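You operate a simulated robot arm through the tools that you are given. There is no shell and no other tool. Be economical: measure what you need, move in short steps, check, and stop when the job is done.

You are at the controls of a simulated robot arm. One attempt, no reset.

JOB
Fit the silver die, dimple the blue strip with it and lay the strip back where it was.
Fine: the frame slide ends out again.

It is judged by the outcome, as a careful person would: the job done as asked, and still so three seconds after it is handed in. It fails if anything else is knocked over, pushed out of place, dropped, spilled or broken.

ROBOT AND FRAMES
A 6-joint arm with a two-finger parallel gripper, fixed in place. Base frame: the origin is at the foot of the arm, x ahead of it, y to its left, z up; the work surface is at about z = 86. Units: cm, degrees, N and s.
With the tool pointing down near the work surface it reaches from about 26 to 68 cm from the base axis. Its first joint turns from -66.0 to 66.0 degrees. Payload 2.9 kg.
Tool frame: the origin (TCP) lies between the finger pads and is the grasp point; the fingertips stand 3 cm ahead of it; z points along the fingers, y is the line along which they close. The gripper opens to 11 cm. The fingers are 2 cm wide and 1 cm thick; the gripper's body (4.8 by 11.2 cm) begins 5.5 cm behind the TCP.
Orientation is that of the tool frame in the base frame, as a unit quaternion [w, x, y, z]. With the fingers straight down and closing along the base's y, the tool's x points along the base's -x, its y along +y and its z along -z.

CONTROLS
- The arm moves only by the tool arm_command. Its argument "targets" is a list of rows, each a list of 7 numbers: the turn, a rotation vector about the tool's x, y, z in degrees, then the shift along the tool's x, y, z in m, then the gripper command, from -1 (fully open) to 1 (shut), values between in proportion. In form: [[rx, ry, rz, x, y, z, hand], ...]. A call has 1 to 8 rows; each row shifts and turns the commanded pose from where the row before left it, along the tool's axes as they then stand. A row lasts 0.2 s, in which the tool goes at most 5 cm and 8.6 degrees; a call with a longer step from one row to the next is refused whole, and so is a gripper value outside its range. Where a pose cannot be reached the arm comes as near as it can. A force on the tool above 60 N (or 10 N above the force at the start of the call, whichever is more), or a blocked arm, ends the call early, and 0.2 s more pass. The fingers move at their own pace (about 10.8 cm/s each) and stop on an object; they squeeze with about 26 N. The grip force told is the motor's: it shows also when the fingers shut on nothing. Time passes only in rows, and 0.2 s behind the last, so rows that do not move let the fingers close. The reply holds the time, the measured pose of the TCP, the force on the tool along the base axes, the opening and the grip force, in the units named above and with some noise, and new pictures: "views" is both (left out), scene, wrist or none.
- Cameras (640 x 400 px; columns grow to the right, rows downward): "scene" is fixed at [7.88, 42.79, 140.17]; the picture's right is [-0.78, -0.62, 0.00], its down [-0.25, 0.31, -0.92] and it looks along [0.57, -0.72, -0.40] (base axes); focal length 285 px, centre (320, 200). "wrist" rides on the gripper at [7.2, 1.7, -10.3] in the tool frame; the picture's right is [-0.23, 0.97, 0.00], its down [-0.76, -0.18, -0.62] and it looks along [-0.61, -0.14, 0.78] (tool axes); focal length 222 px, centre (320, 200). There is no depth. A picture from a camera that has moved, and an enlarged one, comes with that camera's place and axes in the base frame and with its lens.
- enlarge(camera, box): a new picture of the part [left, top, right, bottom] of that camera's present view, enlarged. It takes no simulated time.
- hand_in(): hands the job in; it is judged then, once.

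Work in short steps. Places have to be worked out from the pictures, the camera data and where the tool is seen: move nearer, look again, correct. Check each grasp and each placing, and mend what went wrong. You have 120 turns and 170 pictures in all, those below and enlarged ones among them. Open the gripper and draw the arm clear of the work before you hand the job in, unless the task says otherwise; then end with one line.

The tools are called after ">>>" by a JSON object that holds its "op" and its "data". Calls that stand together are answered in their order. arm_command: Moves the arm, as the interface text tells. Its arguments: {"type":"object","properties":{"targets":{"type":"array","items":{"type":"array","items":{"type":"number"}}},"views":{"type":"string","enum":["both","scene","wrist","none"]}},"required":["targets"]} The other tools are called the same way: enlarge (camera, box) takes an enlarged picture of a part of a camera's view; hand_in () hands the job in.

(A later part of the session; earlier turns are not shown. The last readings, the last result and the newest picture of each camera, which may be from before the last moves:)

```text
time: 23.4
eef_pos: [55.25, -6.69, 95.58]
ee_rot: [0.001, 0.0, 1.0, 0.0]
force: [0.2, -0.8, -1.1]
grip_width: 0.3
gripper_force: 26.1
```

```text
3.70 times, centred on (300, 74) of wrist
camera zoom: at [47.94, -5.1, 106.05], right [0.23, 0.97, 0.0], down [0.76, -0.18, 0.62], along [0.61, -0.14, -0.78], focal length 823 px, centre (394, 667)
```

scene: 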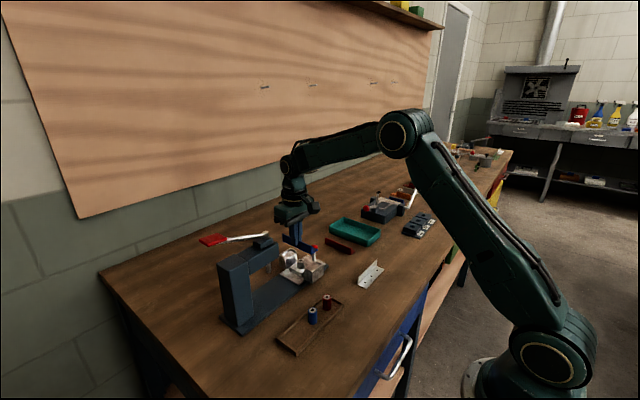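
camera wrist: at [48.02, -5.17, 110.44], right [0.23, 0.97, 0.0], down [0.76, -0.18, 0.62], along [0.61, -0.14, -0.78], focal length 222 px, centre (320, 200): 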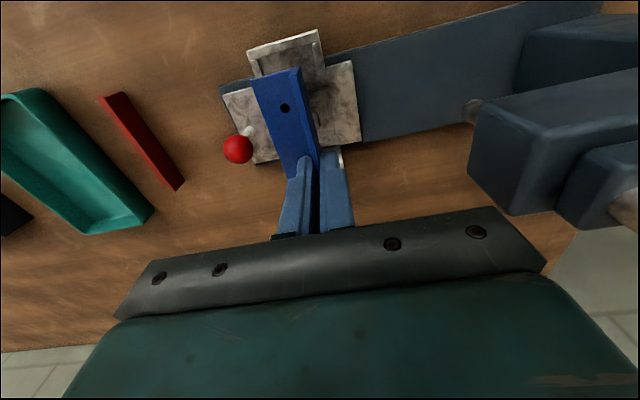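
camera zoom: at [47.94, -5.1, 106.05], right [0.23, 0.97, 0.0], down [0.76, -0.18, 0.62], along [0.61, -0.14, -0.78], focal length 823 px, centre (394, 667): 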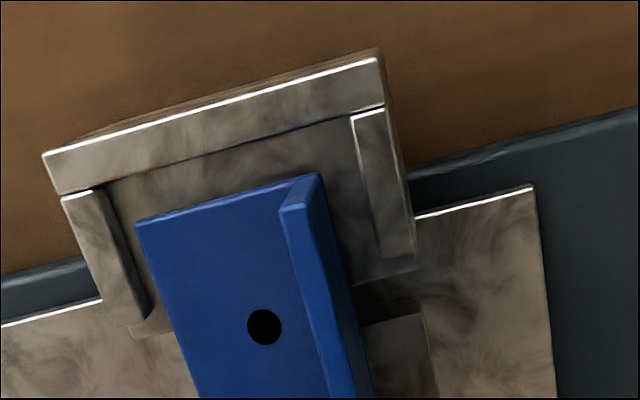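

Strip fits inside both lips. I nudge +1 mm in y and lower to contact.

>>> {"op": "arm_command", "data": {"targets": [[0, 0, 0, 0, 0.001, 0.002, 1], [0, 0, 0, 0, 0, 0.002, 1], [0, 0, 0, 0, 0, 0.002, 1], [0, 0, 0, 0, 0, 0.001, 1], [0, 0, 0, 0, 0, 0.001, 1]], "views": "none"}}

>>> {"op": "enlarge", "data": {"camera": "scene", "box": [280, 235, 325, 280]}}

>>> {"op": "enlarge", "data": {"camera": "wrist", "box": [240, 20, 360, 128]}}

```text
time: 24.6
eef_pos: [55.27, -6.59, 94.88]
ee_rot: [0.002, 0.0, 1.0, 0.0]
force: [-4.3, 0.4, 14.0]
grip_width: 0.28
gripper_force: 25.8
```

```text
8.89 times, centred on (302, 258) of scene
camera zoom: at [7.85, 42.79, 140.17], right [-0.78, -0.62, 0.0], down [-0.25, 0.31, -0.92], along [0.57, -0.72, -0.4], focal length 2533 px, centre (476, -311)
```

zoom: 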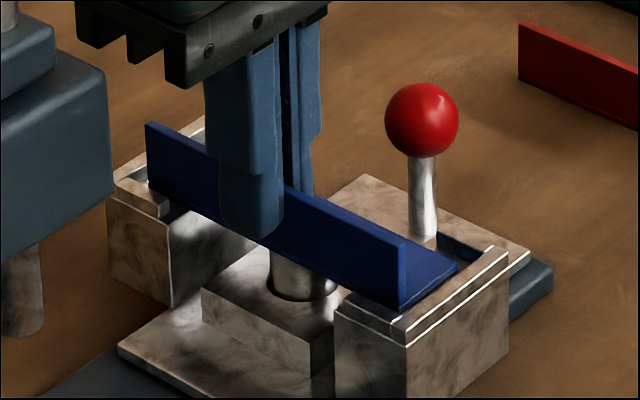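

```text
3.70 times, centred on (300, 74) of wrist
camera zoom: at [47.93, -4.97, 105.45], right [0.23, 0.97, 0.0], down [0.76, -0.18, 0.63], along [0.61, -0.14, -0.78], focal length 823 px, centre (394, 667)
```

zoom: 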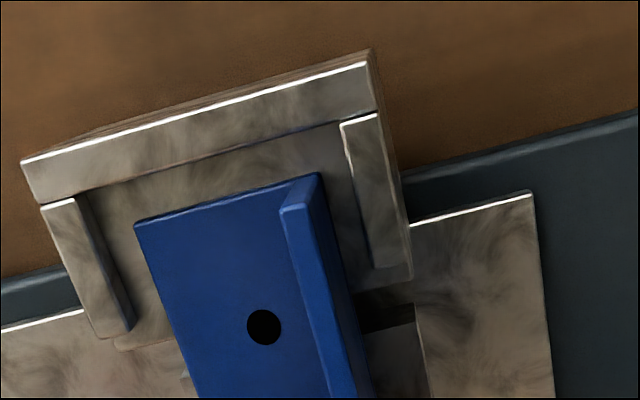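

Contact at 14 N. I release the strip gently and lift to look.

>>> {"op": "arm_command", "data": {"targets": [[0, 0, 0, 0, 0, -0.001, 0.9], [0, 0, 0, 0, 0, 0, 0.6], [0, 0, 0, 0, 0, 0, 0.6], [0, 0, 0, 0, 0, -0.03, 0.6], [0, 0, 0, 0, 0, -0.045, 0.6], [0, 0, 0, 0, 0, -0.02, 0.6]], "views": "none"}}

>>> {"op": "enlarge", "data": {"camera": "scene", "box": [280, 235, 325, 280]}}

>>> {"op": "enlarge", "data": {"camera": "wrist", "box": [220, 20, 420, 180]}}

```text
time: 26.0
eef_pos: [55.26, -6.59, 104.6]
ee_rot: [0.0, -0.001, 1.0, 0.0]
force: [0.0, 0.8, -0.2]
grip_width: 2.2
gripper_force: 0.2
```

```text
8.89 times, centred on (302, 258) of scene
camera zoom: at [7.88, 42.79, 140.17], right [-0.78, -0.62, 0.0], down [-0.25, 0.31, -0.92], along [0.57, -0.72, -0.4], focal length 2533 px, centre (476, -311)
```

zoom: 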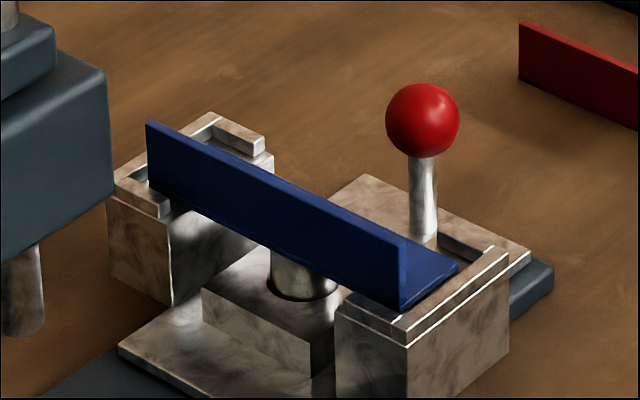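

```text
2.50 times, centred on (320, 100) of wrist
camera zoom: at [47.92, -5.01, 115.01], right [0.23, 0.97, 0.0], down [0.76, -0.18, 0.62], along [0.61, -0.14, -0.78], focal length 555 px, centre (320, 450)
```

zoom: 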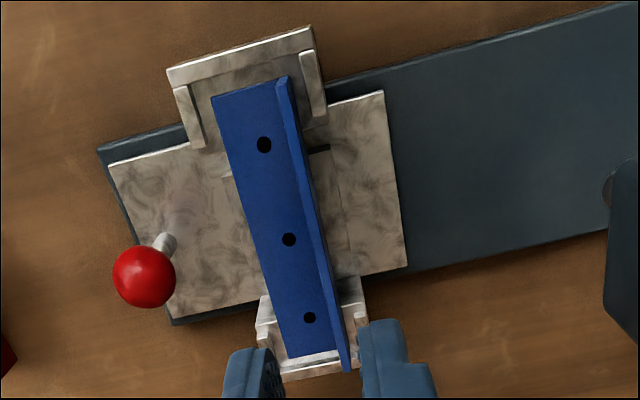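

The strip lies in both seats with its middle hole over the die. I'll grip the slide's red knob with the gripper turned 90° and tilted back so it clears the press head; first I back off and turn.

>>> {"op": "arm_command", "data": {"targets": [[0, 0, 0, 0, -0.025, -0.03, 0.4], [0, 0, 0, 0, -0.04, 0, 0.27], [0, 0, 0, 0, -0.04, 0, 0.27], [0, 0, -8.2, 0, 0, 0, 0.27], [0, 0, -8.2, 0, 0, 0, 0.27], [0, 0, -8.2, 0, 0, 0, 0.27], [0, 0, -8.2, 0, 0, 0, 0.27], [0, 0, -8.2, 0, 0, 0, 0.27]], "views": "none"}}

>>> {"op": "arm_command", "data": {"targets": [[0, 0, -8.2, 0, 0, 0, 0.27], [0, 0, -8.2, 0, 0, 0, 0.27], [0, 0, -8.2, 0, 0, 0, 0.27], [0, 0, -8.2, 0, 0, 0, 0.27], [0, 0, -8.2, 0, 0, 0, 0.27], [0, 0, -8.0, 0, 0, 0, 0.27], [0, 0, 0, 0, 0, 0, 0.27]], "views": "both"}}

```text
time: 27.8
eef_pos: [55.29, -17.22, 107.47]
ee_rot: [0.001, -0.352, 0.936, 0.0]
force: [0.4, 0.6, -0.6]
grip_width: 4.01
gripper_force: 0.0
```

```text
time: 29.4
eef_pos: [55.21, -17.03, 107.47]
ee_rot: [0.0, 0.708, -0.706, 0.001]
force: [0.3, 0.4, 1.1]
grip_width: 4.03
gripper_force: 0.1
camera wrist: at [53.5, -24.43, 117.9], right [-0.97, 0.22, 0.0], down [0.17, 0.76, 0.62], along [0.14, 0.61, -0.78], focal length 222 px, centre (320, 200)
```

scene: 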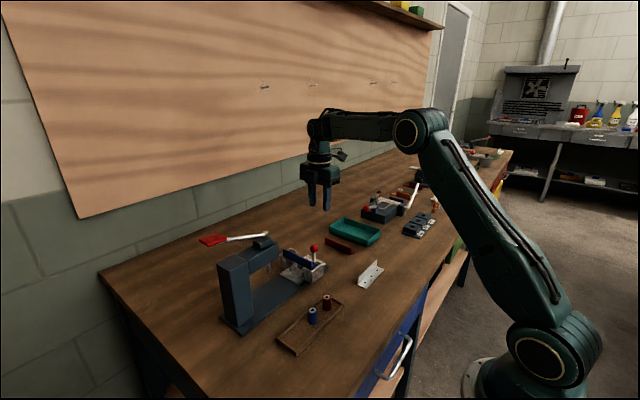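
wrist: 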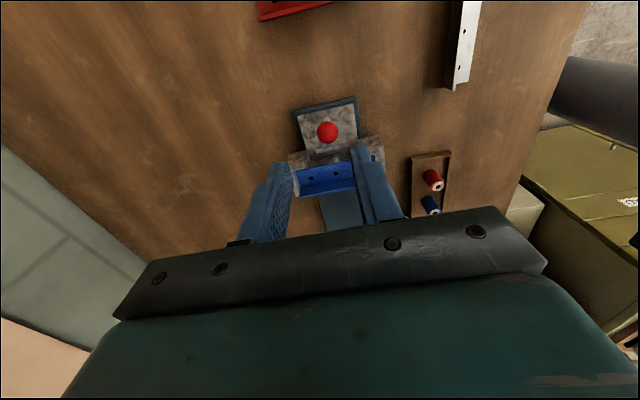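

The knob re-measures at (55.05, -14.1, 91.9). I tilt back 25° and come down along the approach.

>>> {"op": "arm_command", "data": {"targets": [[0, -8.5, 0, 0, 0, 0, 0.27], [0, -8.5, 0, 0, 0, 0, 0.27], [0, -8.5, 0, 0, 0, 0, 0.27], [0, 0, 0, 0.0134, 0.001, 0.028, 0.27], [0, 0, 0, 0.0134, 0, 0.028, 0.27], [0, 0, 0, 0.0134, 0, 0.028, 0.27], [0, 0, 0, 0, 0, 0, 0.27]], "views": "both"}}

>>> {"op": "enlarge", "data": {"camera": "scene", "box": [265, 195, 365, 285]}}

```text
time: 31.0
eef_pos: [51.33, -18.54, 96.24]
ee_rot: [-0.121, 0.698, -0.696, -0.117]
force: [-0.7, 0.3, -0.2]
grip_width: 4.02
gripper_force: 0.1
out of reach, approached as far as the arm can: row 2, 3
camera wrist: at [49.6, -28.78, 103.67], right [-0.97, 0.21, 0.07], down [0.17, 0.51, 0.84], along [0.14, 0.83, -0.53], focal length 222 px, centre (320, 200)
```

scene: 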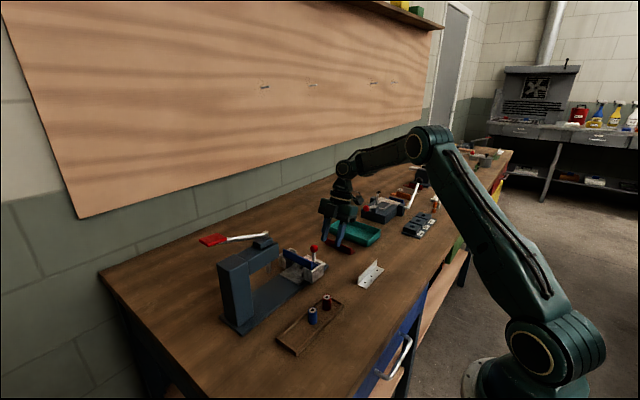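
wrist: 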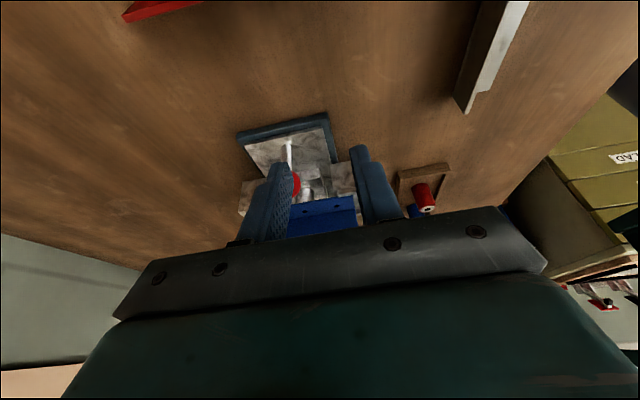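

```text
4.44 times, centred on (315, 240) of scene
camera zoom: at [7.88, 42.79, 140.17], right [-0.78, -0.62, 0.0], down [-0.25, 0.31, -0.92], along [0.57, -0.72, -0.4], focal length 1266 px, centre (342, 22)
```

zoom: 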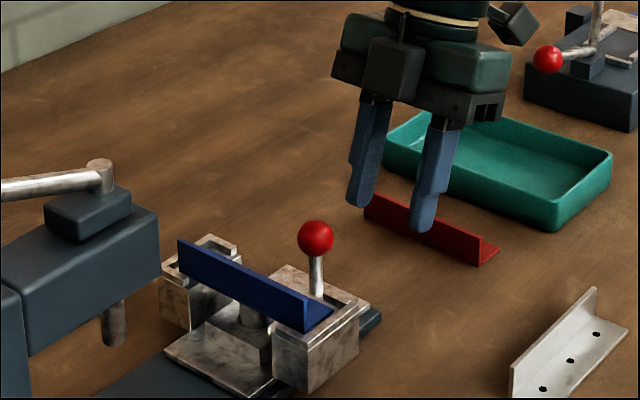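

The reach limit shifted the pose to (51.3, -18.5, 96.2) with ~19° tilt, which is still usable. I move across to line up with the knob's x.

>>> {"op": "arm_command", "data": {"targets": [[0, 0, 0, 0, -0.019, 0, 0.27], [0, 0, 0, 0, -0.019, 0, 0.27], [0, 0, 0, 0, 0, 0, 0.27]], "views": "wrist"}}

>>> {"op": "enlarge", "data": {"camera": "wrist", "box": [240, 110, 400, 220]}}

```text
time: 31.8
eef_pos: [55.15, -18.4, 96.23]
ee_rot: [-0.12, 0.698, -0.696, -0.116]
force: [-0.1, 0.1, 0.2]
grip_width: 4.01
gripper_force: 0.0
camera wrist: at [53.4, -28.75, 103.7], right [-0.97, 0.21, 0.07], down [0.17, 0.51, 0.84], along [0.14, 0.83, -0.53], focal length 222 px, centre (320, 200)
```

wrist: 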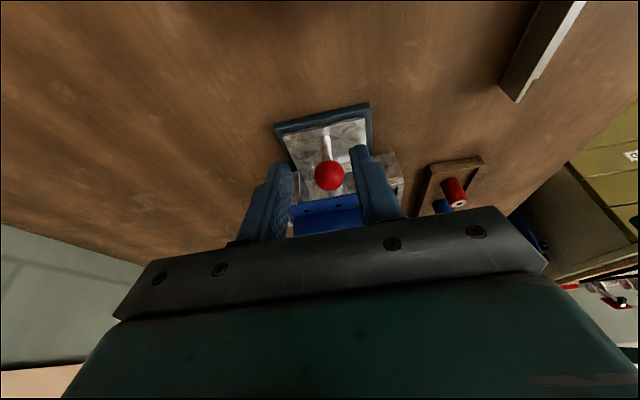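

```text
3.64 times, centred on (320, 165) of wrist
camera zoom: at [53.4, -28.75, 103.7], right [-0.97, 0.21, 0.07], down [0.17, 0.51, 0.84], along [0.14, 0.83, -0.53], focal length 808 px, centre (320, 327)
```

zoom: 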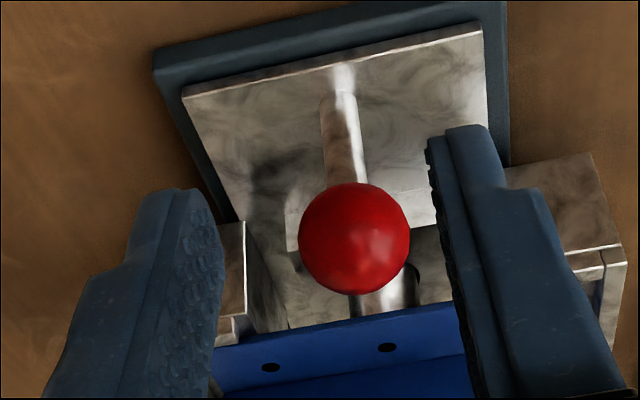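

The knob is centred at (55.0, -14.0, 91.9). I advance so it sits between the pads and close.

>>> {"op": "arm_command", "data": {"targets": [[0, 0, 0, -0.0135, 0.0015, 0.023, 0.27], [0, 0, 0, -0.0136, 0, 0.0225, 0.27], [0, 0, 0, 0, 0, 0, 0.27]], "views": "none"}}

>>> {"op": "enlarge", "data": {"camera": "wrist", "box": [240, 110, 400, 220]}}

>>> {"op": "enlarge", "data": {"camera": "scene", "box": [270, 215, 350, 285]}}

```text
time: 32.6
eef_pos: [55.03, -14.46, 92.88]
ee_rot: [-0.121, 0.698, -0.696, -0.117]
force: [-0.7, -0.1, -0.1]
grip_width: 4.01
gripper_force: 0.0
```

```text
3.64 times, centred on (320, 165) of wrist
camera zoom: at [53.22, -24.66, 100.28], right [-0.97, 0.21, 0.07], down [0.17, 0.51, 0.84], along [0.14, 0.83, -0.53], focal length 808 px, centre (320, 327)
```

zoom: 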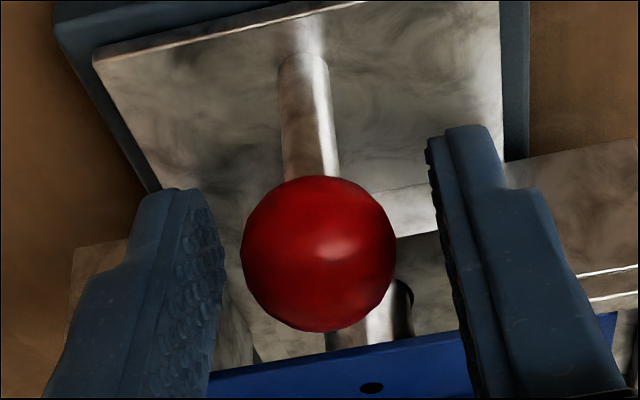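

```text
5.71 times, centred on (310, 250) of scene
camera zoom: at [7.88, 42.79, 140.17], right [-0.78, -0.62, 0.0], down [-0.25, 0.31, -0.92], along [0.57, -0.72, -0.4], focal length 1628 px, centre (377, -86)
```

zoom: 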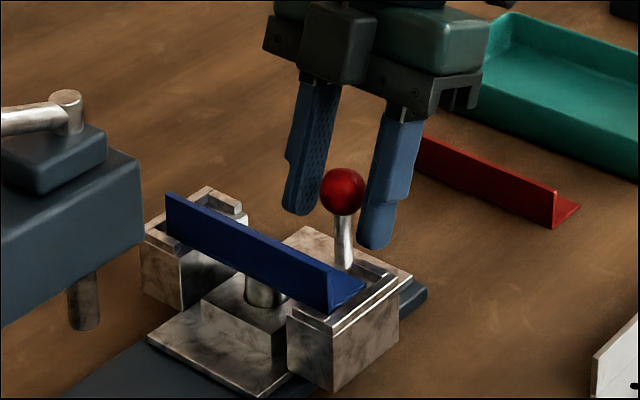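

The knob is centred between the pads. I close on it and push the slide in by 2 cm as a first test.

>>> {"op": "arm_command", "data": {"targets": [[0, 0, 0, 0, 0, 0, 0.6], [0, 0, 0, 0, 0, 0, 1], [0, 0, 0, 0, 0, 0, 1], [0, 0, 0, -0.0094, 0, 0.0033, 1], [0, 0, 0, -0.0094, 0, 0.0033, 1], [0, 0, 0, 0, 0, 0, 1]], "views": "none"}}

>>> {"op": "enlarge", "data": {"camera": "scene", "box": [260, 215, 340, 285]}}

```text
time: 34.0
eef_pos: [54.94, -12.37, 92.86]
ee_rot: [-0.122, 0.697, -0.697, -0.117]
force: [6.1, -0.9, -2.3]
grip_width: 2.49
gripper_force: 45.6
```

```text
5.71 times, centred on (300, 250) of scene
camera zoom: at [7.9, 42.79, 140.17], right [-0.78, -0.62, 0.0], down [-0.25, 0.31, -0.92], along [0.57, -0.72, -0.4], focal length 1628 px, centre (434, -86)
```

zoom: 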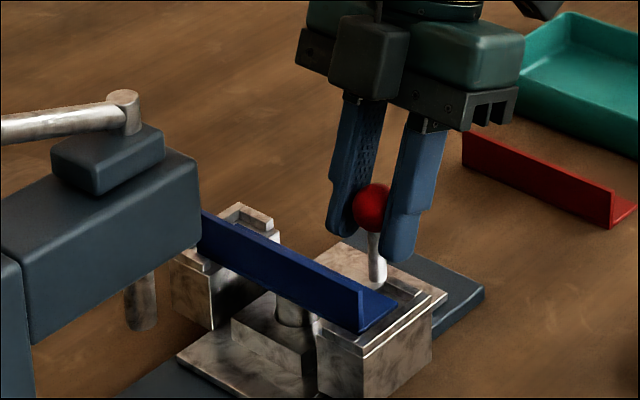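

The slide, rests, die and strip all move together. I continue 6 cm, then check wall-to-ram clearance.

>>> {"op": "arm_command", "data": {"targets": [[0, 0, 0, -0.0113, -0.0005, 0.004, 1], [0, 0, 0, -0.0113, 0, 0.004, 1], [0, 0, 0, -0.0113, 0, 0.004, 1], [0, 0, 0, -0.0113, 0, 0.004, 1], [0, 0, 0, -0.0113, 0, 0.004, 1], [0, 0, 0, 0, 0, 0, 1]], "views": "wrist"}}

>>> {"op": "enlarge", "data": {"camera": "scene", "box": [250, 225, 320, 285]}}

>>> {"op": "enlarge", "data": {"camera": "wrist", "box": [220, 110, 420, 250]}}

```text
time: 35.4
eef_pos: [55.03, -6.26, 92.81]
ee_rot: [-0.122, 0.698, -0.696, -0.118]
force: [4.2, -0.3, -3.3]
grip_width: 2.53
gripper_force: 44.8
camera wrist: at [53.23, -16.67, 100.28], right [-0.97, 0.21, 0.07], down [0.17, 0.51, 0.84], along [0.14, 0.83, -0.53], focal length 222 px, centre (320, 200)
```

wrist: 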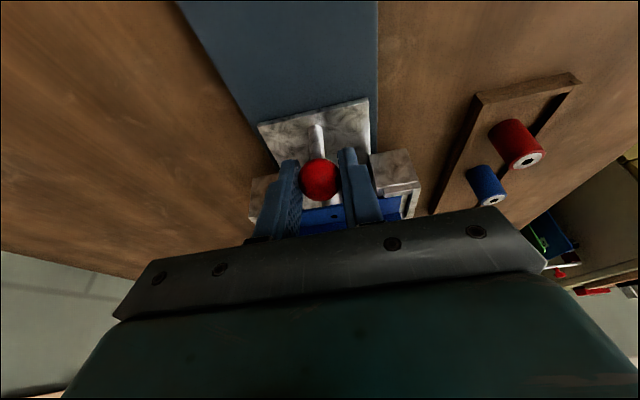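

```text
6.67 times, centred on (285, 255) of scene
camera zoom: at [7.9, 42.79, 140.17], right [-0.78, -0.62, 0.0], down [-0.25, 0.31, -0.92], along [0.57, -0.72, -0.4], focal length 1900 px, centre (553, -167)
```

zoom: 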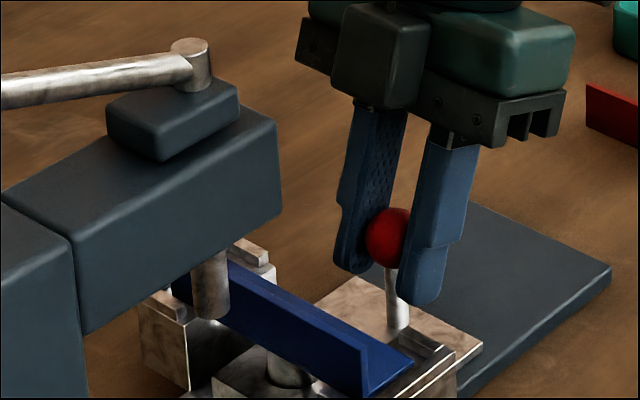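

```text
2.86 times, centred on (320, 180) of wrist
camera zoom: at [53.23, -16.67, 100.28], right [-0.97, 0.21, 0.07], down [0.17, 0.51, 0.84], along [0.14, 0.83, -0.53], focal length 635 px, centre (320, 257)
```

zoom: 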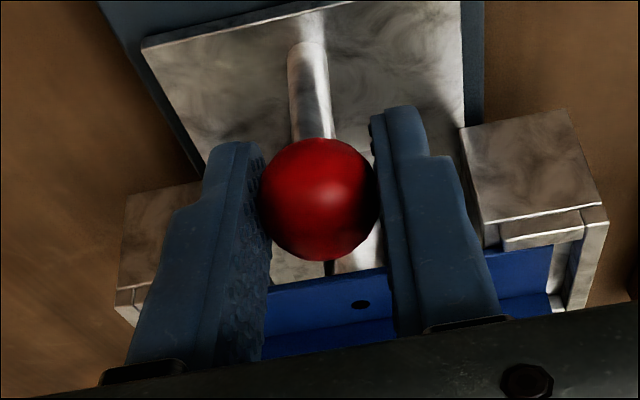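

Estimated clearance of the wall under the ram is about 3–5 mm. I advance in small steps watching the force.

>>> {"op": "arm_command", "data": {"targets": [[0, 0, 0, -0.0057, 0, 0.002, 1], [0, 0, 0, -0.0057, 0, 0.002, 1], [0, 0, 0, -0.0028, 0, 0.001, 1], [0, 0, 0, 0, 0, 0, 1]], "views": "none"}}

>>> {"op": "enlarge", "data": {"camera": "scene", "box": [255, 245, 295, 280]}}

```text
time: 36.4
eef_pos: [55.03, -4.9, 92.82]
ee_rot: [-0.122, 0.697, -0.696, -0.117]
force: [-2.6, 0.0, -0.8]
grip_width: 2.48
gripper_force: 45.1
```

```text
11.43 times, centred on (275, 262) of scene
camera zoom: at [7.88, 42.79, 140.17], right [-0.78, -0.62, 0.0], down [-0.25, 0.31, -0.92], along [0.57, -0.72, -0.4], focal length 3257 px, centre (834, -514)
```

zoom: 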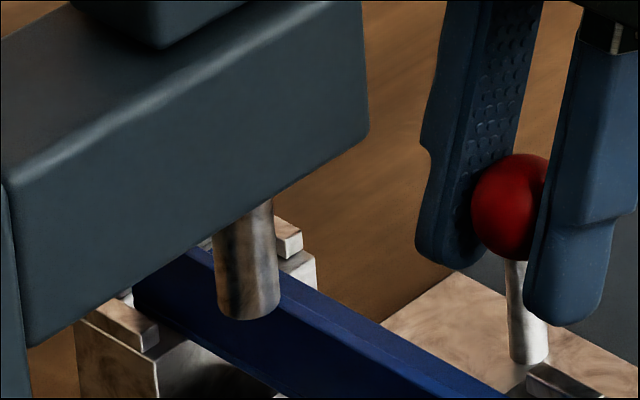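

>>> {"op": "arm_command", "data": {"targets": [[0, 0, 0, -0.0038, 0, 0.0013, 1], [0, 0, 0, -0.0038, 0, 0.0013, 1], [0, 0, 0, -0.0038, 0, 0.0013, 1], [0, 0, 0, 0, 0, 0, 1]], "views": "none"}}

>>> {"op": "enlarge", "data": {"camera": "scene", "box": [255, 245, 295, 280]}}

```text
time: 37.4
eef_pos: [54.88, -3.7, 92.77]
ee_rot: [-0.122, 0.698, -0.696, -0.119]
force: [-4.8, -1.9, -3.5]
grip_width: 2.51
gripper_force: 44.9
```

```text
11.43 times, centred on (275, 262) of scene
camera zoom: at [7.88, 42.79, 140.17], right [-0.78, -0.62, 0.0], down [-0.25, 0.31, -0.92], along [0.57, -0.72, -0.4], focal length 3257 px, centre (834, -514)
```

zoom: 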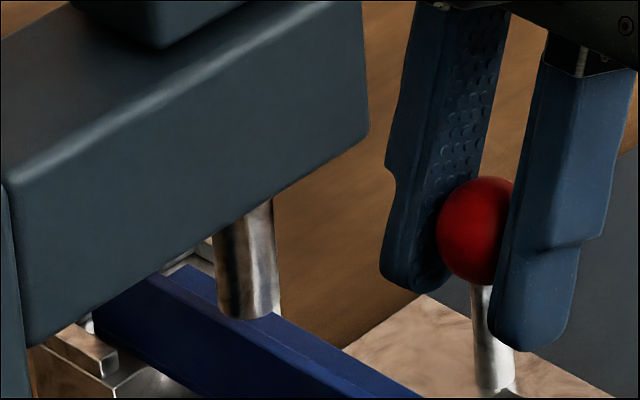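

Wall is passing under the ram without contact. I continue toward the working position, looking for an end stop.

>>> {"op": "arm_command", "data": {"targets": [[0, 0, 0, -0.0038, -0.0005, 0.0013, 1], [0, 0, 0, -0.0038, 0, 0.0013, 1], [0, 0, 0, -0.0038, 0, 0.0013, 1], [0, 0, 0, 0, 0, 0, 1]], "views": "none"}}

>>> {"op": "enlarge", "data": {"camera": "scene", "box": [255, 245, 295, 280]}}

```text
time: 38.4
eef_pos: [54.91, -2.48, 92.77]
ee_rot: [-0.121, 0.697, -0.697, -0.118]
force: [-10.9, -1.6, -7.6]
grip_width: 2.51
gripper_force: 45.1
```

```text
11.43 times, centred on (275, 262) of scene
camera zoom: at [7.87, 42.79, 140.17], right [-0.78, -0.62, 0.0], down [-0.25, 0.31, -0.92], along [0.57, -0.72, -0.4], focal length 3257 px, centre (834, -514)
```

zoom: 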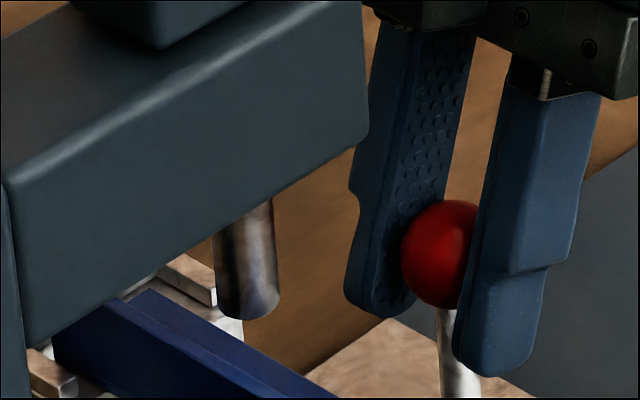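

About 12.0 cm moved; I relieve the side load and creep forward to find the stop.

>>> {"op": "arm_command", "data": {"targets": [[0, 0, 0, 0, 0.001, -0.0005, 1], [0, 0, 0, -0.0015, 0, 0.0005, 1], [0, 0, 0, -0.0015, 0, 0.0005, 1], [0, 0, 0, 0, 0, 0, 1]], "views": "both"}}

>>> {"op": "enlarge", "data": {"camera": "scene", "box": [240, 225, 310, 290]}}

>>> {"op": "enlarge", "data": {"camera": "wrist", "box": [220, 100, 420, 240]}}

```text
time: 39.4
eef_pos: [55.13, -2.31, 92.93]
ee_rot: [0.121, -0.696, 0.698, 0.117]
force: [0.9, -12.3, -23.4]
grip_width: 2.53
gripper_force: 45.2
camera wrist: at [53.19, -12.64, 100.3], right [-0.97, 0.22, 0.07], down [0.18, 0.51, 0.84], along [0.15, 0.83, -0.54], focal length 222 px, centre (320, 200)
```

scene: 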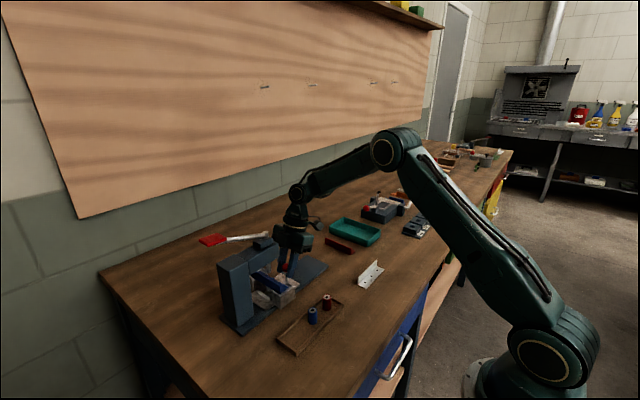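
wrist: 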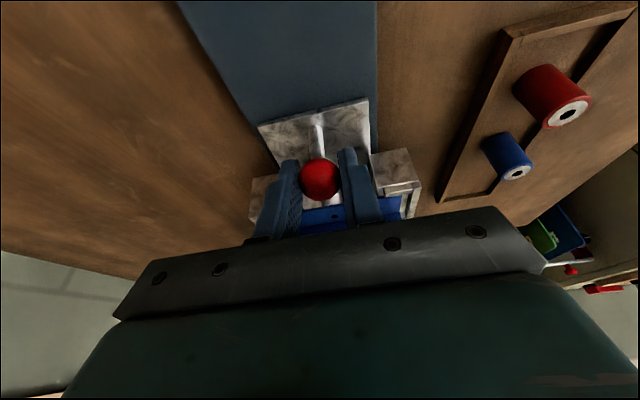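

```text
6.15 times, centred on (275, 258) of scene
camera zoom: at [7.93, 42.75, 140.17], right [-0.78, -0.62, 0.0], down [-0.25, 0.31, -0.92], along [0.57, -0.72, -0.4], focal length 1754 px, centre (597, -154)
```

zoom: 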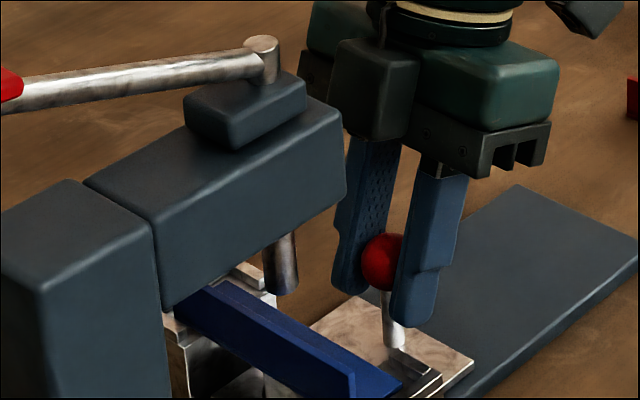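

```text
2.86 times, centred on (320, 170) of wrist
camera zoom: at [53.19, -12.64, 100.3], right [-0.97, 0.22, 0.07], down [0.18, 0.51, 0.84], along [0.15, 0.83, -0.54], focal length 635 px, centre (320, 286)
```

zoom: 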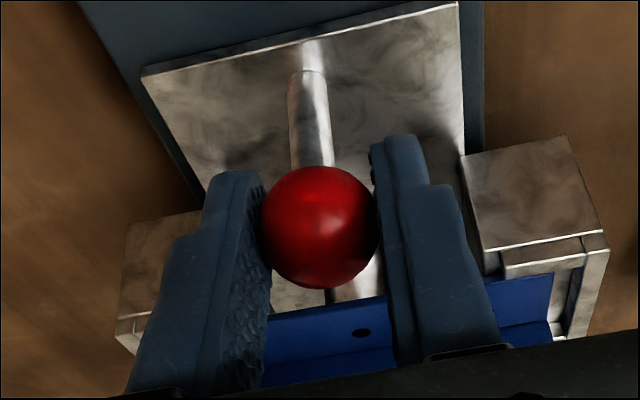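

The slide has reached its stop (12.15 cm moved, die under the ram). I release the knob, retreat along the tool axis and inspect the lever.

>>> {"op": "arm_command", "data": {"targets": [[0, 0, 0, 0.001, 0, 0, 0.6], [0, 0, 0, 0, 0, 0, 0.27], [0, 0, 0, 0, 0, 0, 0.27], [0, 0, 0, 0, 0, -0.03, 0.27], [0, 0, 0, 0.02, 0, -0.035, 0.27], [0, 0, 0, 0.03, 0, -0.03, 0.27], [0, 0, 0, 0.03, 0, 0, 0.27]], "views": "wrist"}}

>>> {"op": "enlarge", "data": {"camera": "scene", "box": [190, 220, 290, 290]}}

>>> {"op": "enlarge", "data": {"camera": "scene", "box": [190, 225, 240, 255]}}

>>> {"op": "enlarge", "data": {"camera": "wrist", "box": [220, 110, 420, 250]}}

```text
time: 41.0
eef_pos: [54.84, -12.93, 99.37]
ee_rot: [-0.122, 0.698, -0.696, -0.116]
force: [-0.8, 0.0, 0.1]
grip_width: 4.02
gripper_force: 0.1
camera wrist: at [53.17, -23.25, 106.74], right [-0.97, 0.21, 0.07], down [0.17, 0.51, 0.84], along [0.14, 0.83, -0.53], focal length 222 px, centre (320, 200)
```

wrist: 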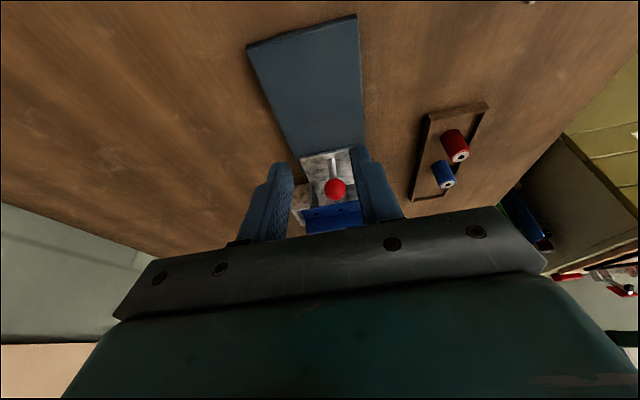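

```text
5.71 times, centred on (240, 255) of scene
camera zoom: at [7.88, 42.79, 140.17], right [-0.78, -0.62, 0.0], down [-0.25, 0.31, -0.92], along [0.57, -0.72, -0.4], focal length 1628 px, centre (777, -114)
```

zoom: 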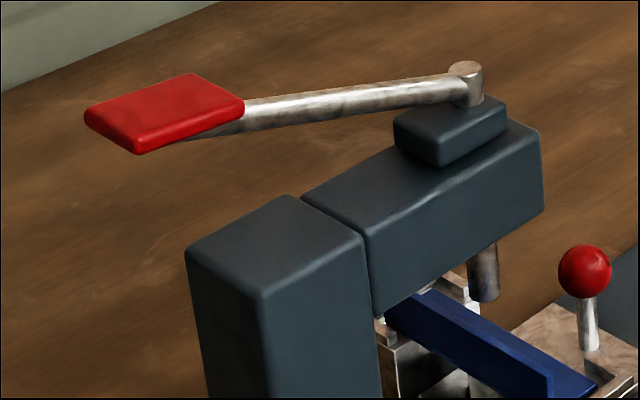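

```text
12.80 times, centred on (215, 240) of scene
camera zoom: at [7.88, 42.79, 140.17], right [-0.78, -0.62, 0.0], down [-0.25, 0.31, -0.92], along [0.57, -0.72, -0.4], focal length 3647 px, centre (1664, -312)
```

zoom: 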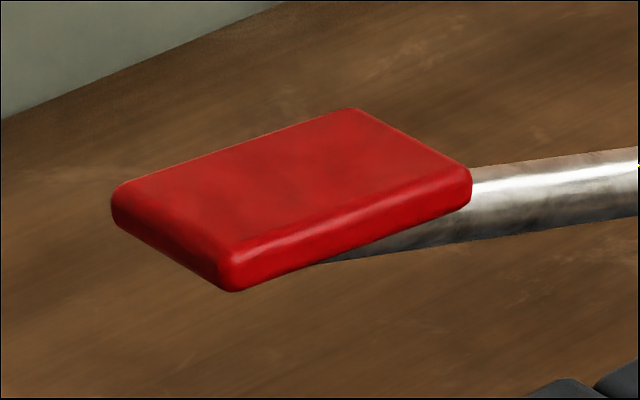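

```text
2.86 times, centred on (320, 180) of wrist
camera zoom: at [53.17, -23.25, 106.74], right [-0.97, 0.21, 0.07], down [0.17, 0.51, 0.84], along [0.14, 0.83, -0.53], focal length 635 px, centre (320, 257)
```

zoom: 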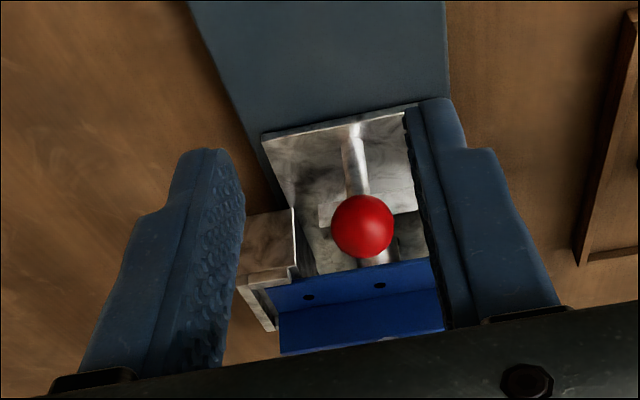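

The handle is a flat palm paddle at about (54.6, 17.7, 110.5), made to be pushed down. I untilt, back toward the base, and turn the gripper back to the normal yaw.

>>> {"op": "arm_command", "data": {"targets": [[0, 8.5, 0, 0, 0, -0.02, 0.6], [0, 8.5, 0, 0, 0, -0.02, 1], [0, 2.4, 0, 0, 0, -0.02, 1], [0, 0, 0, 0, 0.045, -0.015, 1], [0, 0, 8.2, 0, 0.045, -0.015, 1], [0, 0, 8.2, 0, 0.035, -0.015, 1], [0, 0, 8.2, 0, 0, -0.015, 1], [0, 0, 8.2, 0, 0, -0.015, 1]], "views": "none"}}

>>> {"op": "arm_command", "data": {"targets": [[0, 0, 8.2, 0, 0, 0, 1], [0, 0, 8.2, 0, 0, 0, 1], [0, 0, 8.2, 0, 0, 0, 1], [0, 0, 8.2, 0, 0, 0, 1], [0, 0, 8.2, 0, 0, 0, 1], [0, 0, 8.2, 0, 0, 0, 1], [0, 0, 8.0, 0, 0, 0, 1], [0, 0, 0, 0, 0, 0, 1]], "views": "none"}}

```text
time: 42.8
eef_pos: [42.42, -13.69, 112.34]
ee_rot: [0.003, -0.478, 0.878, -0.002]
force: [0.6, 0.6, -0.2]
grip_width: 0.0
gripper_force: 26.0
```

```text
time: 44.6
eef_pos: [42.37, -13.63, 112.42]
ee_rot: [0.004, 0.001, 1.0, 0.001]
force: [-0.4, -0.1, -0.1]
grip_width: 0.02
gripper_force: 26.1
```

>>> {"op": "arm_command", "data": {"targets": [[0, 0, 0, 0, 0.0447, -0.01, 1], [0, 0, 0, 0, 0.0447, -0.01, 1], [0, 0, 0, 0, 0.0447, -0.01, 1], [0, 0, 0, 0, 0.0447, -0.01, 1], [0, 0, 0, 0, 0.0447, -0.01, 1], [0, 0, 0, 0, 0.0447, -0.01, 1], [0, 0, 0, 0, 0.0447, -0.01, 1], [0, 0, 0, 0, 0, 0, 1]], "views": "both"}}

```text
time: 46.4
eef_pos: [42.32, 17.69, 119.4]
ee_rot: [0.004, 0.001, 1.0, 0.0]
force: [-0.3, 0.8, 0.0]
grip_width: 0.0
gripper_force: 26.2
camera wrist: at [34.92, 19.31, 129.97], right [0.23, 0.97, 0.0], down [0.76, -0.18, 0.63], along [0.61, -0.14, -0.78], focal length 222 px, centre (320, 200)
```

scene: 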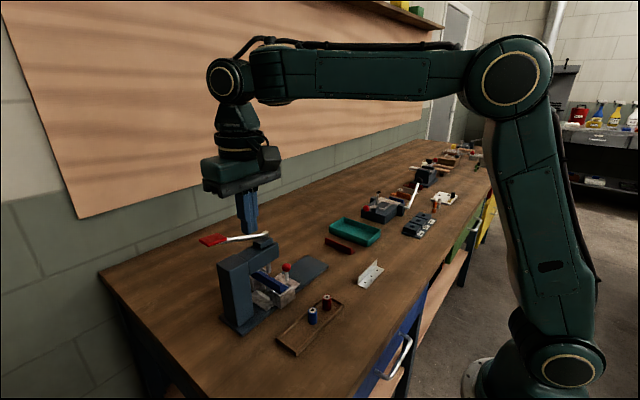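
wrist: 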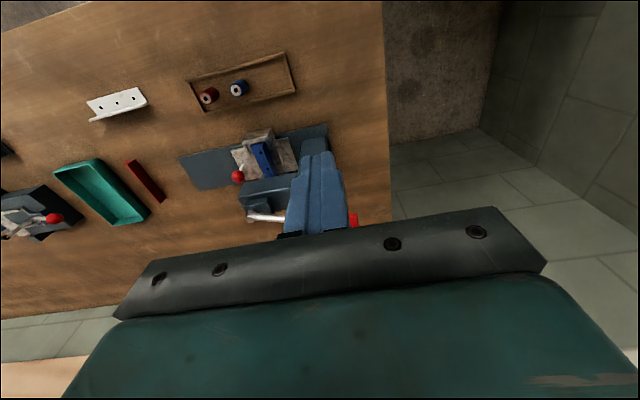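

I tilt the closed fingers forward 25° and extend over the paddle.

>>> {"op": "arm_command", "data": {"targets": [[0, -8.5, 0, 0, 0, 0, 1], [0, -8.5, 0, 0, 0, 0, 1], [0, -8.5, 0, 0, 0, 0, 1], [0, 0, 0, -0.033, 0, 0.0158, 1], [0, 0, 0, -0.033, 0, 0.0158, 1], [0, 0, 0, -0.033, 0, 0.0158, 1], [0, 0, 0, 0, 0, 0, 1]], "views": "both"}}

>>> {"op": "enlarge", "data": {"camera": "scene", "box": [180, 190, 280, 270]}}

```text
time: 48.0
eef_pos: [53.29, 17.6, 119.64]
ee_rot: [0.225, -0.001, 0.974, 0.002]
force: [-0.1, 1.0, 0.4]
grip_width: 0.0
gripper_force: 26.2
camera wrist: at [42.24, 19.28, 125.82], right [0.2, 0.97, 0.1], down [0.41, -0.18, 0.89], along [0.89, -0.14, -0.44], focal length 222 px, centre (320, 200)
```

scene: 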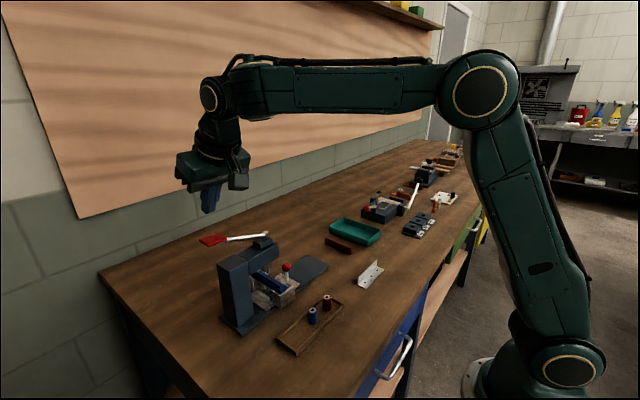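
wrist: 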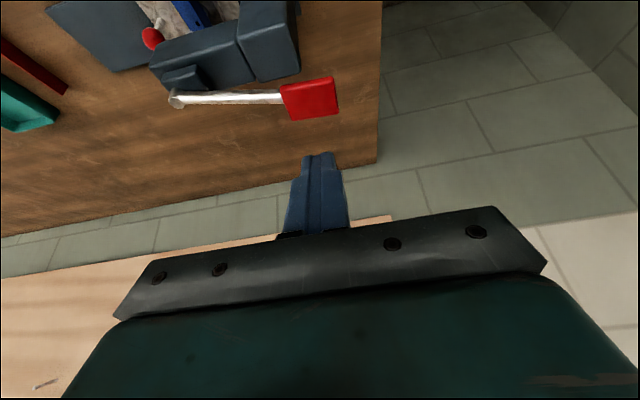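

```text
5.00 times, centred on (230, 230) of scene
camera zoom: at [7.89, 42.79, 140.17], right [-0.78, -0.62, 0.0], down [-0.25, 0.31, -0.92], along [0.57, -0.72, -0.4], focal length 1425 px, centre (770, 50)
```

zoom: 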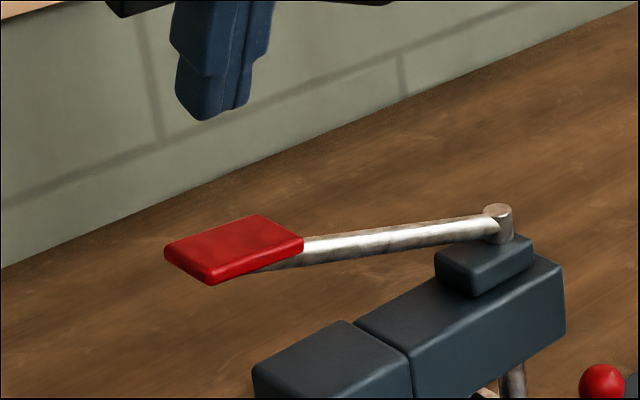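

Paddle centre measured at (54.7, 17.5, ~110.6). I position the fingertips just above it.

>>> {"op": "arm_command", "data": {"targets": [[0, 0, 0, 0.0074, 0.003, 0.0258, 1], [0, 0, 0, 0.0073, 0, 0.0258, 1], [0, 0, 0, 0, 0, 0, 1]], "views": "none"}}

>>> {"op": "enlarge", "data": {"camera": "scene", "box": [180, 200, 280, 280]}}

>>> {"op": "enlarge", "data": {"camera": "wrist", "box": [240, 80, 400, 200]}}

```text
time: 48.8
eef_pos: [54.18, 17.97, 114.16]
ee_rot: [0.224, -0.001, 0.975, 0.0]
force: [-0.8, 0.4, 0.1]
grip_width: 0.0
gripper_force: 25.5
```

```text
5.00 times, centred on (230, 240) of scene
camera zoom: at [7.89, 42.79, 140.17], right [-0.78, -0.62, 0.0], down [-0.25, 0.31, -0.92], along [0.57, -0.72, -0.4], focal length 1425 px, centre (770, 0)
```

zoom: 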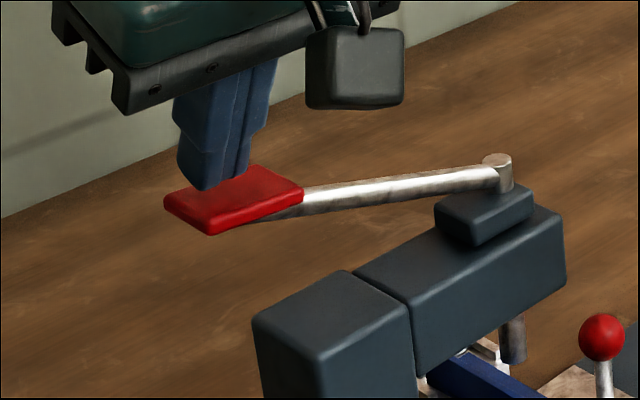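

```text
3.33 times, centred on (320, 140) of wrist
camera zoom: at [43.14, 19.63, 120.49], right [0.2, 0.97, 0.1], down [0.41, -0.18, 0.89], along [0.89, -0.14, -0.44], focal length 740 px, centre (320, 400)
```

zoom: 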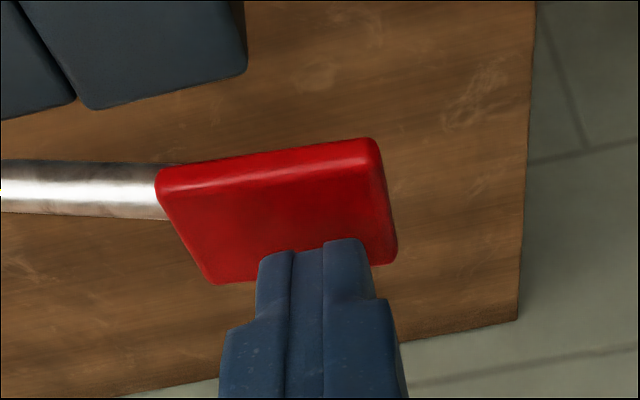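

Fingers are over the paddle; I shift 8 mm toward its middle and push down in small steps.

>>> {"op": "arm_command", "data": {"targets": [[0, 0, 0, 0.0072, 0, -0.0034, 1], [0, 0, 0, 0.0022, 0, 0.0045, 1], [0, 0, 0, 0.0022, 0, 0.0045, 1], [0, 0, 0, 0.0022, 0, 0.0045, 1], [0, 0, 0, 0.0022, 0, 0.0045, 1]], "views": "none"}}

>>> {"op": "enlarge", "data": {"camera": "scene", "box": [180, 200, 300, 290]}}

```text
time: 50.0
eef_pos: [53.47, 17.8, 112.21]
ee_rot: [0.225, 0.0, 0.974, 0.001]
force: [-1.0, -0.3, 2.8]
grip_width: 0.0
gripper_force: 26.2
```

```text
4.44 times, centred on (240, 245) of scene
camera zoom: at [7.88, 42.79, 140.16], right [-0.78, -0.62, 0.0], down [-0.25, 0.31, -0.92], along [0.57, -0.72, -0.4], focal length 1266 px, centre (676, 0)
```

zoom: 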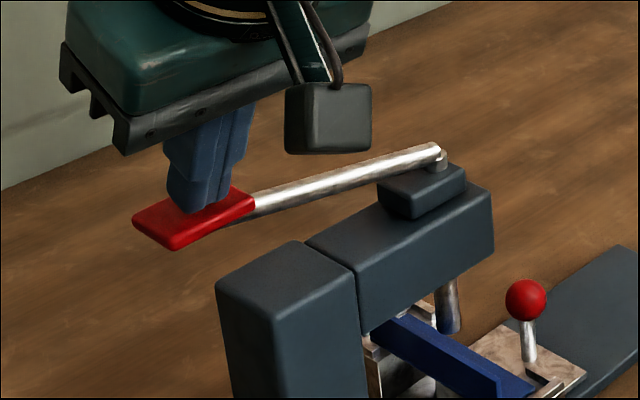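

The lever moves and the ram comes down. I keep pushing.

>>> {"op": "arm_command", "data": {"targets": [[0, 0, 0, 0.0022, 0, 0.0045, 1], [0, 0, 0, 0.0022, 0, 0.0045, 1], [0, 0, 0, 0.0022, 0, 0.0045, 1], [0, 0, 0, 0.0022, 0, 0.0045, 1], [0, 0, 0, 0.0022, 0, 0.0045, 1]], "views": "none"}}

>>> {"op": "enlarge", "data": {"camera": "scene", "box": [180, 200, 300, 290]}}

```text
time: 51.2
eef_pos: [53.39, 18.03, 109.74]
ee_rot: [0.224, 0.0, 0.975, 0.001]
force: [0.6, 7.2, 4.0]
grip_width: 0.0
gripper_force: 25.6
```

```text
4.44 times, centred on (240, 245) of scene
camera zoom: at [7.88, 42.81, 140.16], right [-0.78, -0.62, 0.0], down [-0.25, 0.31, -0.92], along [0.57, -0.72, -0.4], focal length 1266 px, centre (676, 0)
```

zoom: 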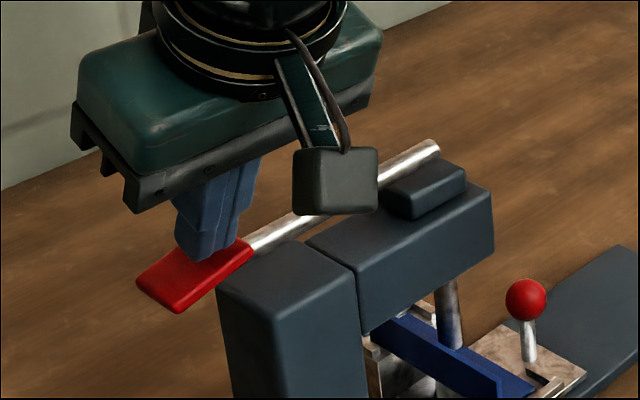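

>>> {"op": "arm_command", "data": {"targets": [[0, 0, 0, 0.0013, 0.001, 0.0027, 1], [0, 0, 0, 0.0013, 0.001, 0.0027, 1], [0, 0, 0, 0.0013, 0.001, 0.0027, 1], [0, 0, 0, 0.0013, 0.001, 0.0027, 1]], "views": "none"}}

>>> {"op": "enlarge", "data": {"camera": "scene", "box": [180, 200, 300, 290]}}

```text
time: 52.2
eef_pos: [53.46, 18.43, 108.49]
ee_rot: [0.224, -0.001, 0.975, 0.001]
force: [0.0, -1.9, 4.5]
grip_width: 0.0
gripper_force: 26.1
```

```text
4.44 times, centred on (240, 245) of scene
camera zoom: at [7.88, 42.78, 140.17], right [-0.78, -0.62, 0.0], down [-0.25, 0.31, -0.92], along [0.57, -0.72, -0.4], focal length 1266 px, centre (676, 0)
```

zoom: 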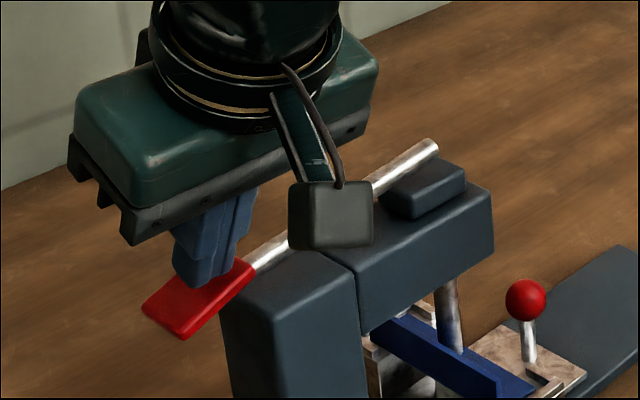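

>>> {"op": "arm_command", "data": {"targets": [[0, 0, 0, 0.0013, 0.0005, 0.0027, 1], [0, 0, 0, 0.0013, 0.0005, 0.0027, 1], [0, 0, 0, 0.0013, 0.0005, 0.0027, 1], [0, 0, 0, 0.0013, 0.0005, 0.0027, 1], [0, 0, 0, 0.0013, 0.0005, 0.0027, 1]], "views": "none"}}

>>> {"op": "enlarge", "data": {"camera": "scene", "box": [180, 200, 300, 290]}}

```text
time: 53.4
eef_pos: [53.42, 18.55, 107.16]
ee_rot: [0.226, 0.001, 0.974, 0.001]
force: [-4.5, -3.6, 17.2]
grip_width: 0.01
gripper_force: 26.3
```

```text
4.44 times, centred on (240, 245) of scene
camera zoom: at [7.84, 42.77, 140.18], right [-0.78, -0.62, 0.0], down [-0.25, 0.31, -0.92], along [0.57, -0.72, -0.4], focal length 1266 px, centre (676, 0)
```

zoom: 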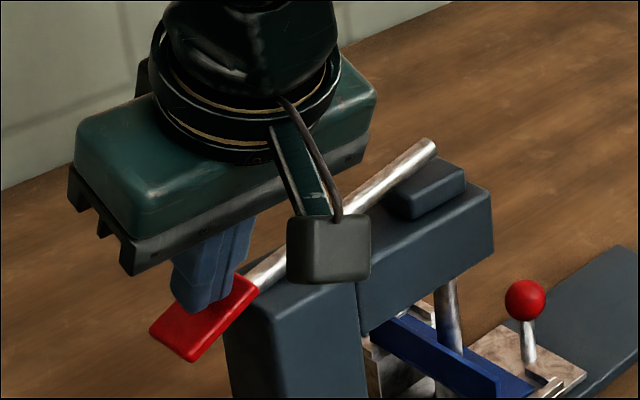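

Resistance has started (17 N). I press on firmly.

>>> {"op": "arm_command", "data": {"targets": [[0, 0, 0, 0.0013, 0.0005, 0.0027, 1], [0, 0, 0, 0.0013, 0, 0.0027, 1], [0, 0, 0, 0.0009, 0, 0.0018, 1]], "views": "none"}}

>>> {"op": "enlarge", "data": {"camera": "scene", "box": [180, 210, 300, 300]}}

```text
time: 54.2
eef_pos: [53.48, 18.55, 107.01]
ee_rot: [0.232, 0.001, 0.973, 0.004]
force: [-15.4, -7.9, 50.5]
grip_width: 0.0
gripper_force: 26.1
```

```text
4.44 times, centred on (240, 255) of scene
camera zoom: at [7.75, 42.74, 140.19], right [-0.78, -0.62, 0.0], down [-0.25, 0.31, -0.92], along [0.57, -0.72, -0.4], focal length 1266 px, centre (676, -44)
```

zoom: 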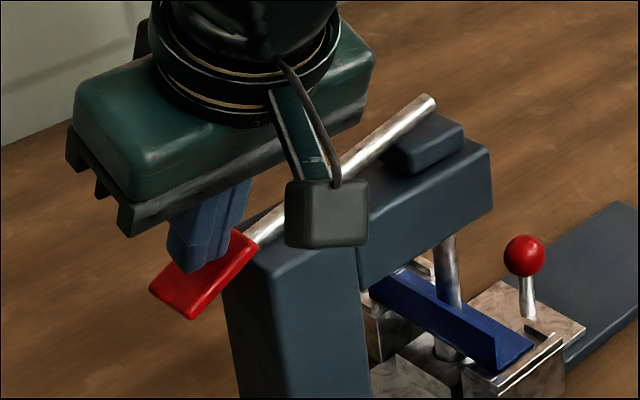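

A hard stop at 50 N: end of stroke. I look at the ram on the strip.

>>> {"op": "enlarge", "data": {"camera": "scene", "box": [245, 250, 305, 300]}}

>>> {"op": "enlarge", "data": {"camera": "scene", "box": [205, 235, 265, 285]}}

```text
8.00 times, centred on (275, 275) of scene
camera zoom: at [7.75, 42.74, 140.19], right [-0.78, -0.62, 0.0], down [-0.25, 0.31, -0.92], along [0.57, -0.72, -0.4], focal length 2280 px, centre (680, -400)
```

zoom: 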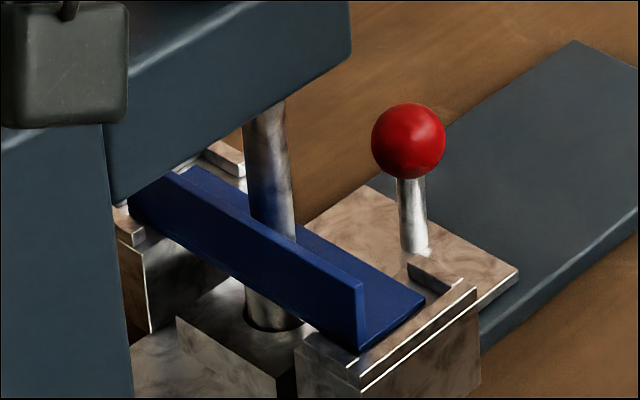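

```text
8.00 times, centred on (235, 260) of scene
camera zoom: at [7.75, 42.74, 140.19], right [-0.78, -0.62, 0.0], down [-0.25, 0.31, -0.92], along [0.57, -0.72, -0.4], focal length 2280 px, centre (1000, -280)
```

zoom: 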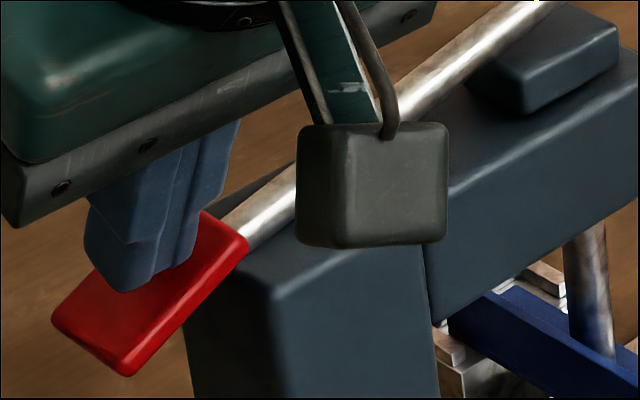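

The ram is down on the flange. I press slightly further and hold briefly to be sure.

>>> {"op": "arm_command", "data": {"targets": [[0, 0, 0, 0.0004, 0, 0.0008, 1], [0, 0, 0, 0, 0, 0, 1], [0, 0, 0, 0, 0, 0, 1]], "views": "none"}}

```text
time: 55.0
eef_pos: [53.57, 18.82, 107.03]
ee_rot: [0.233, 0.0, 0.973, 0.005]
force: [-7.5, -0.6, 47.1]
grip_width: 0.0
gripper_force: 26.3
```

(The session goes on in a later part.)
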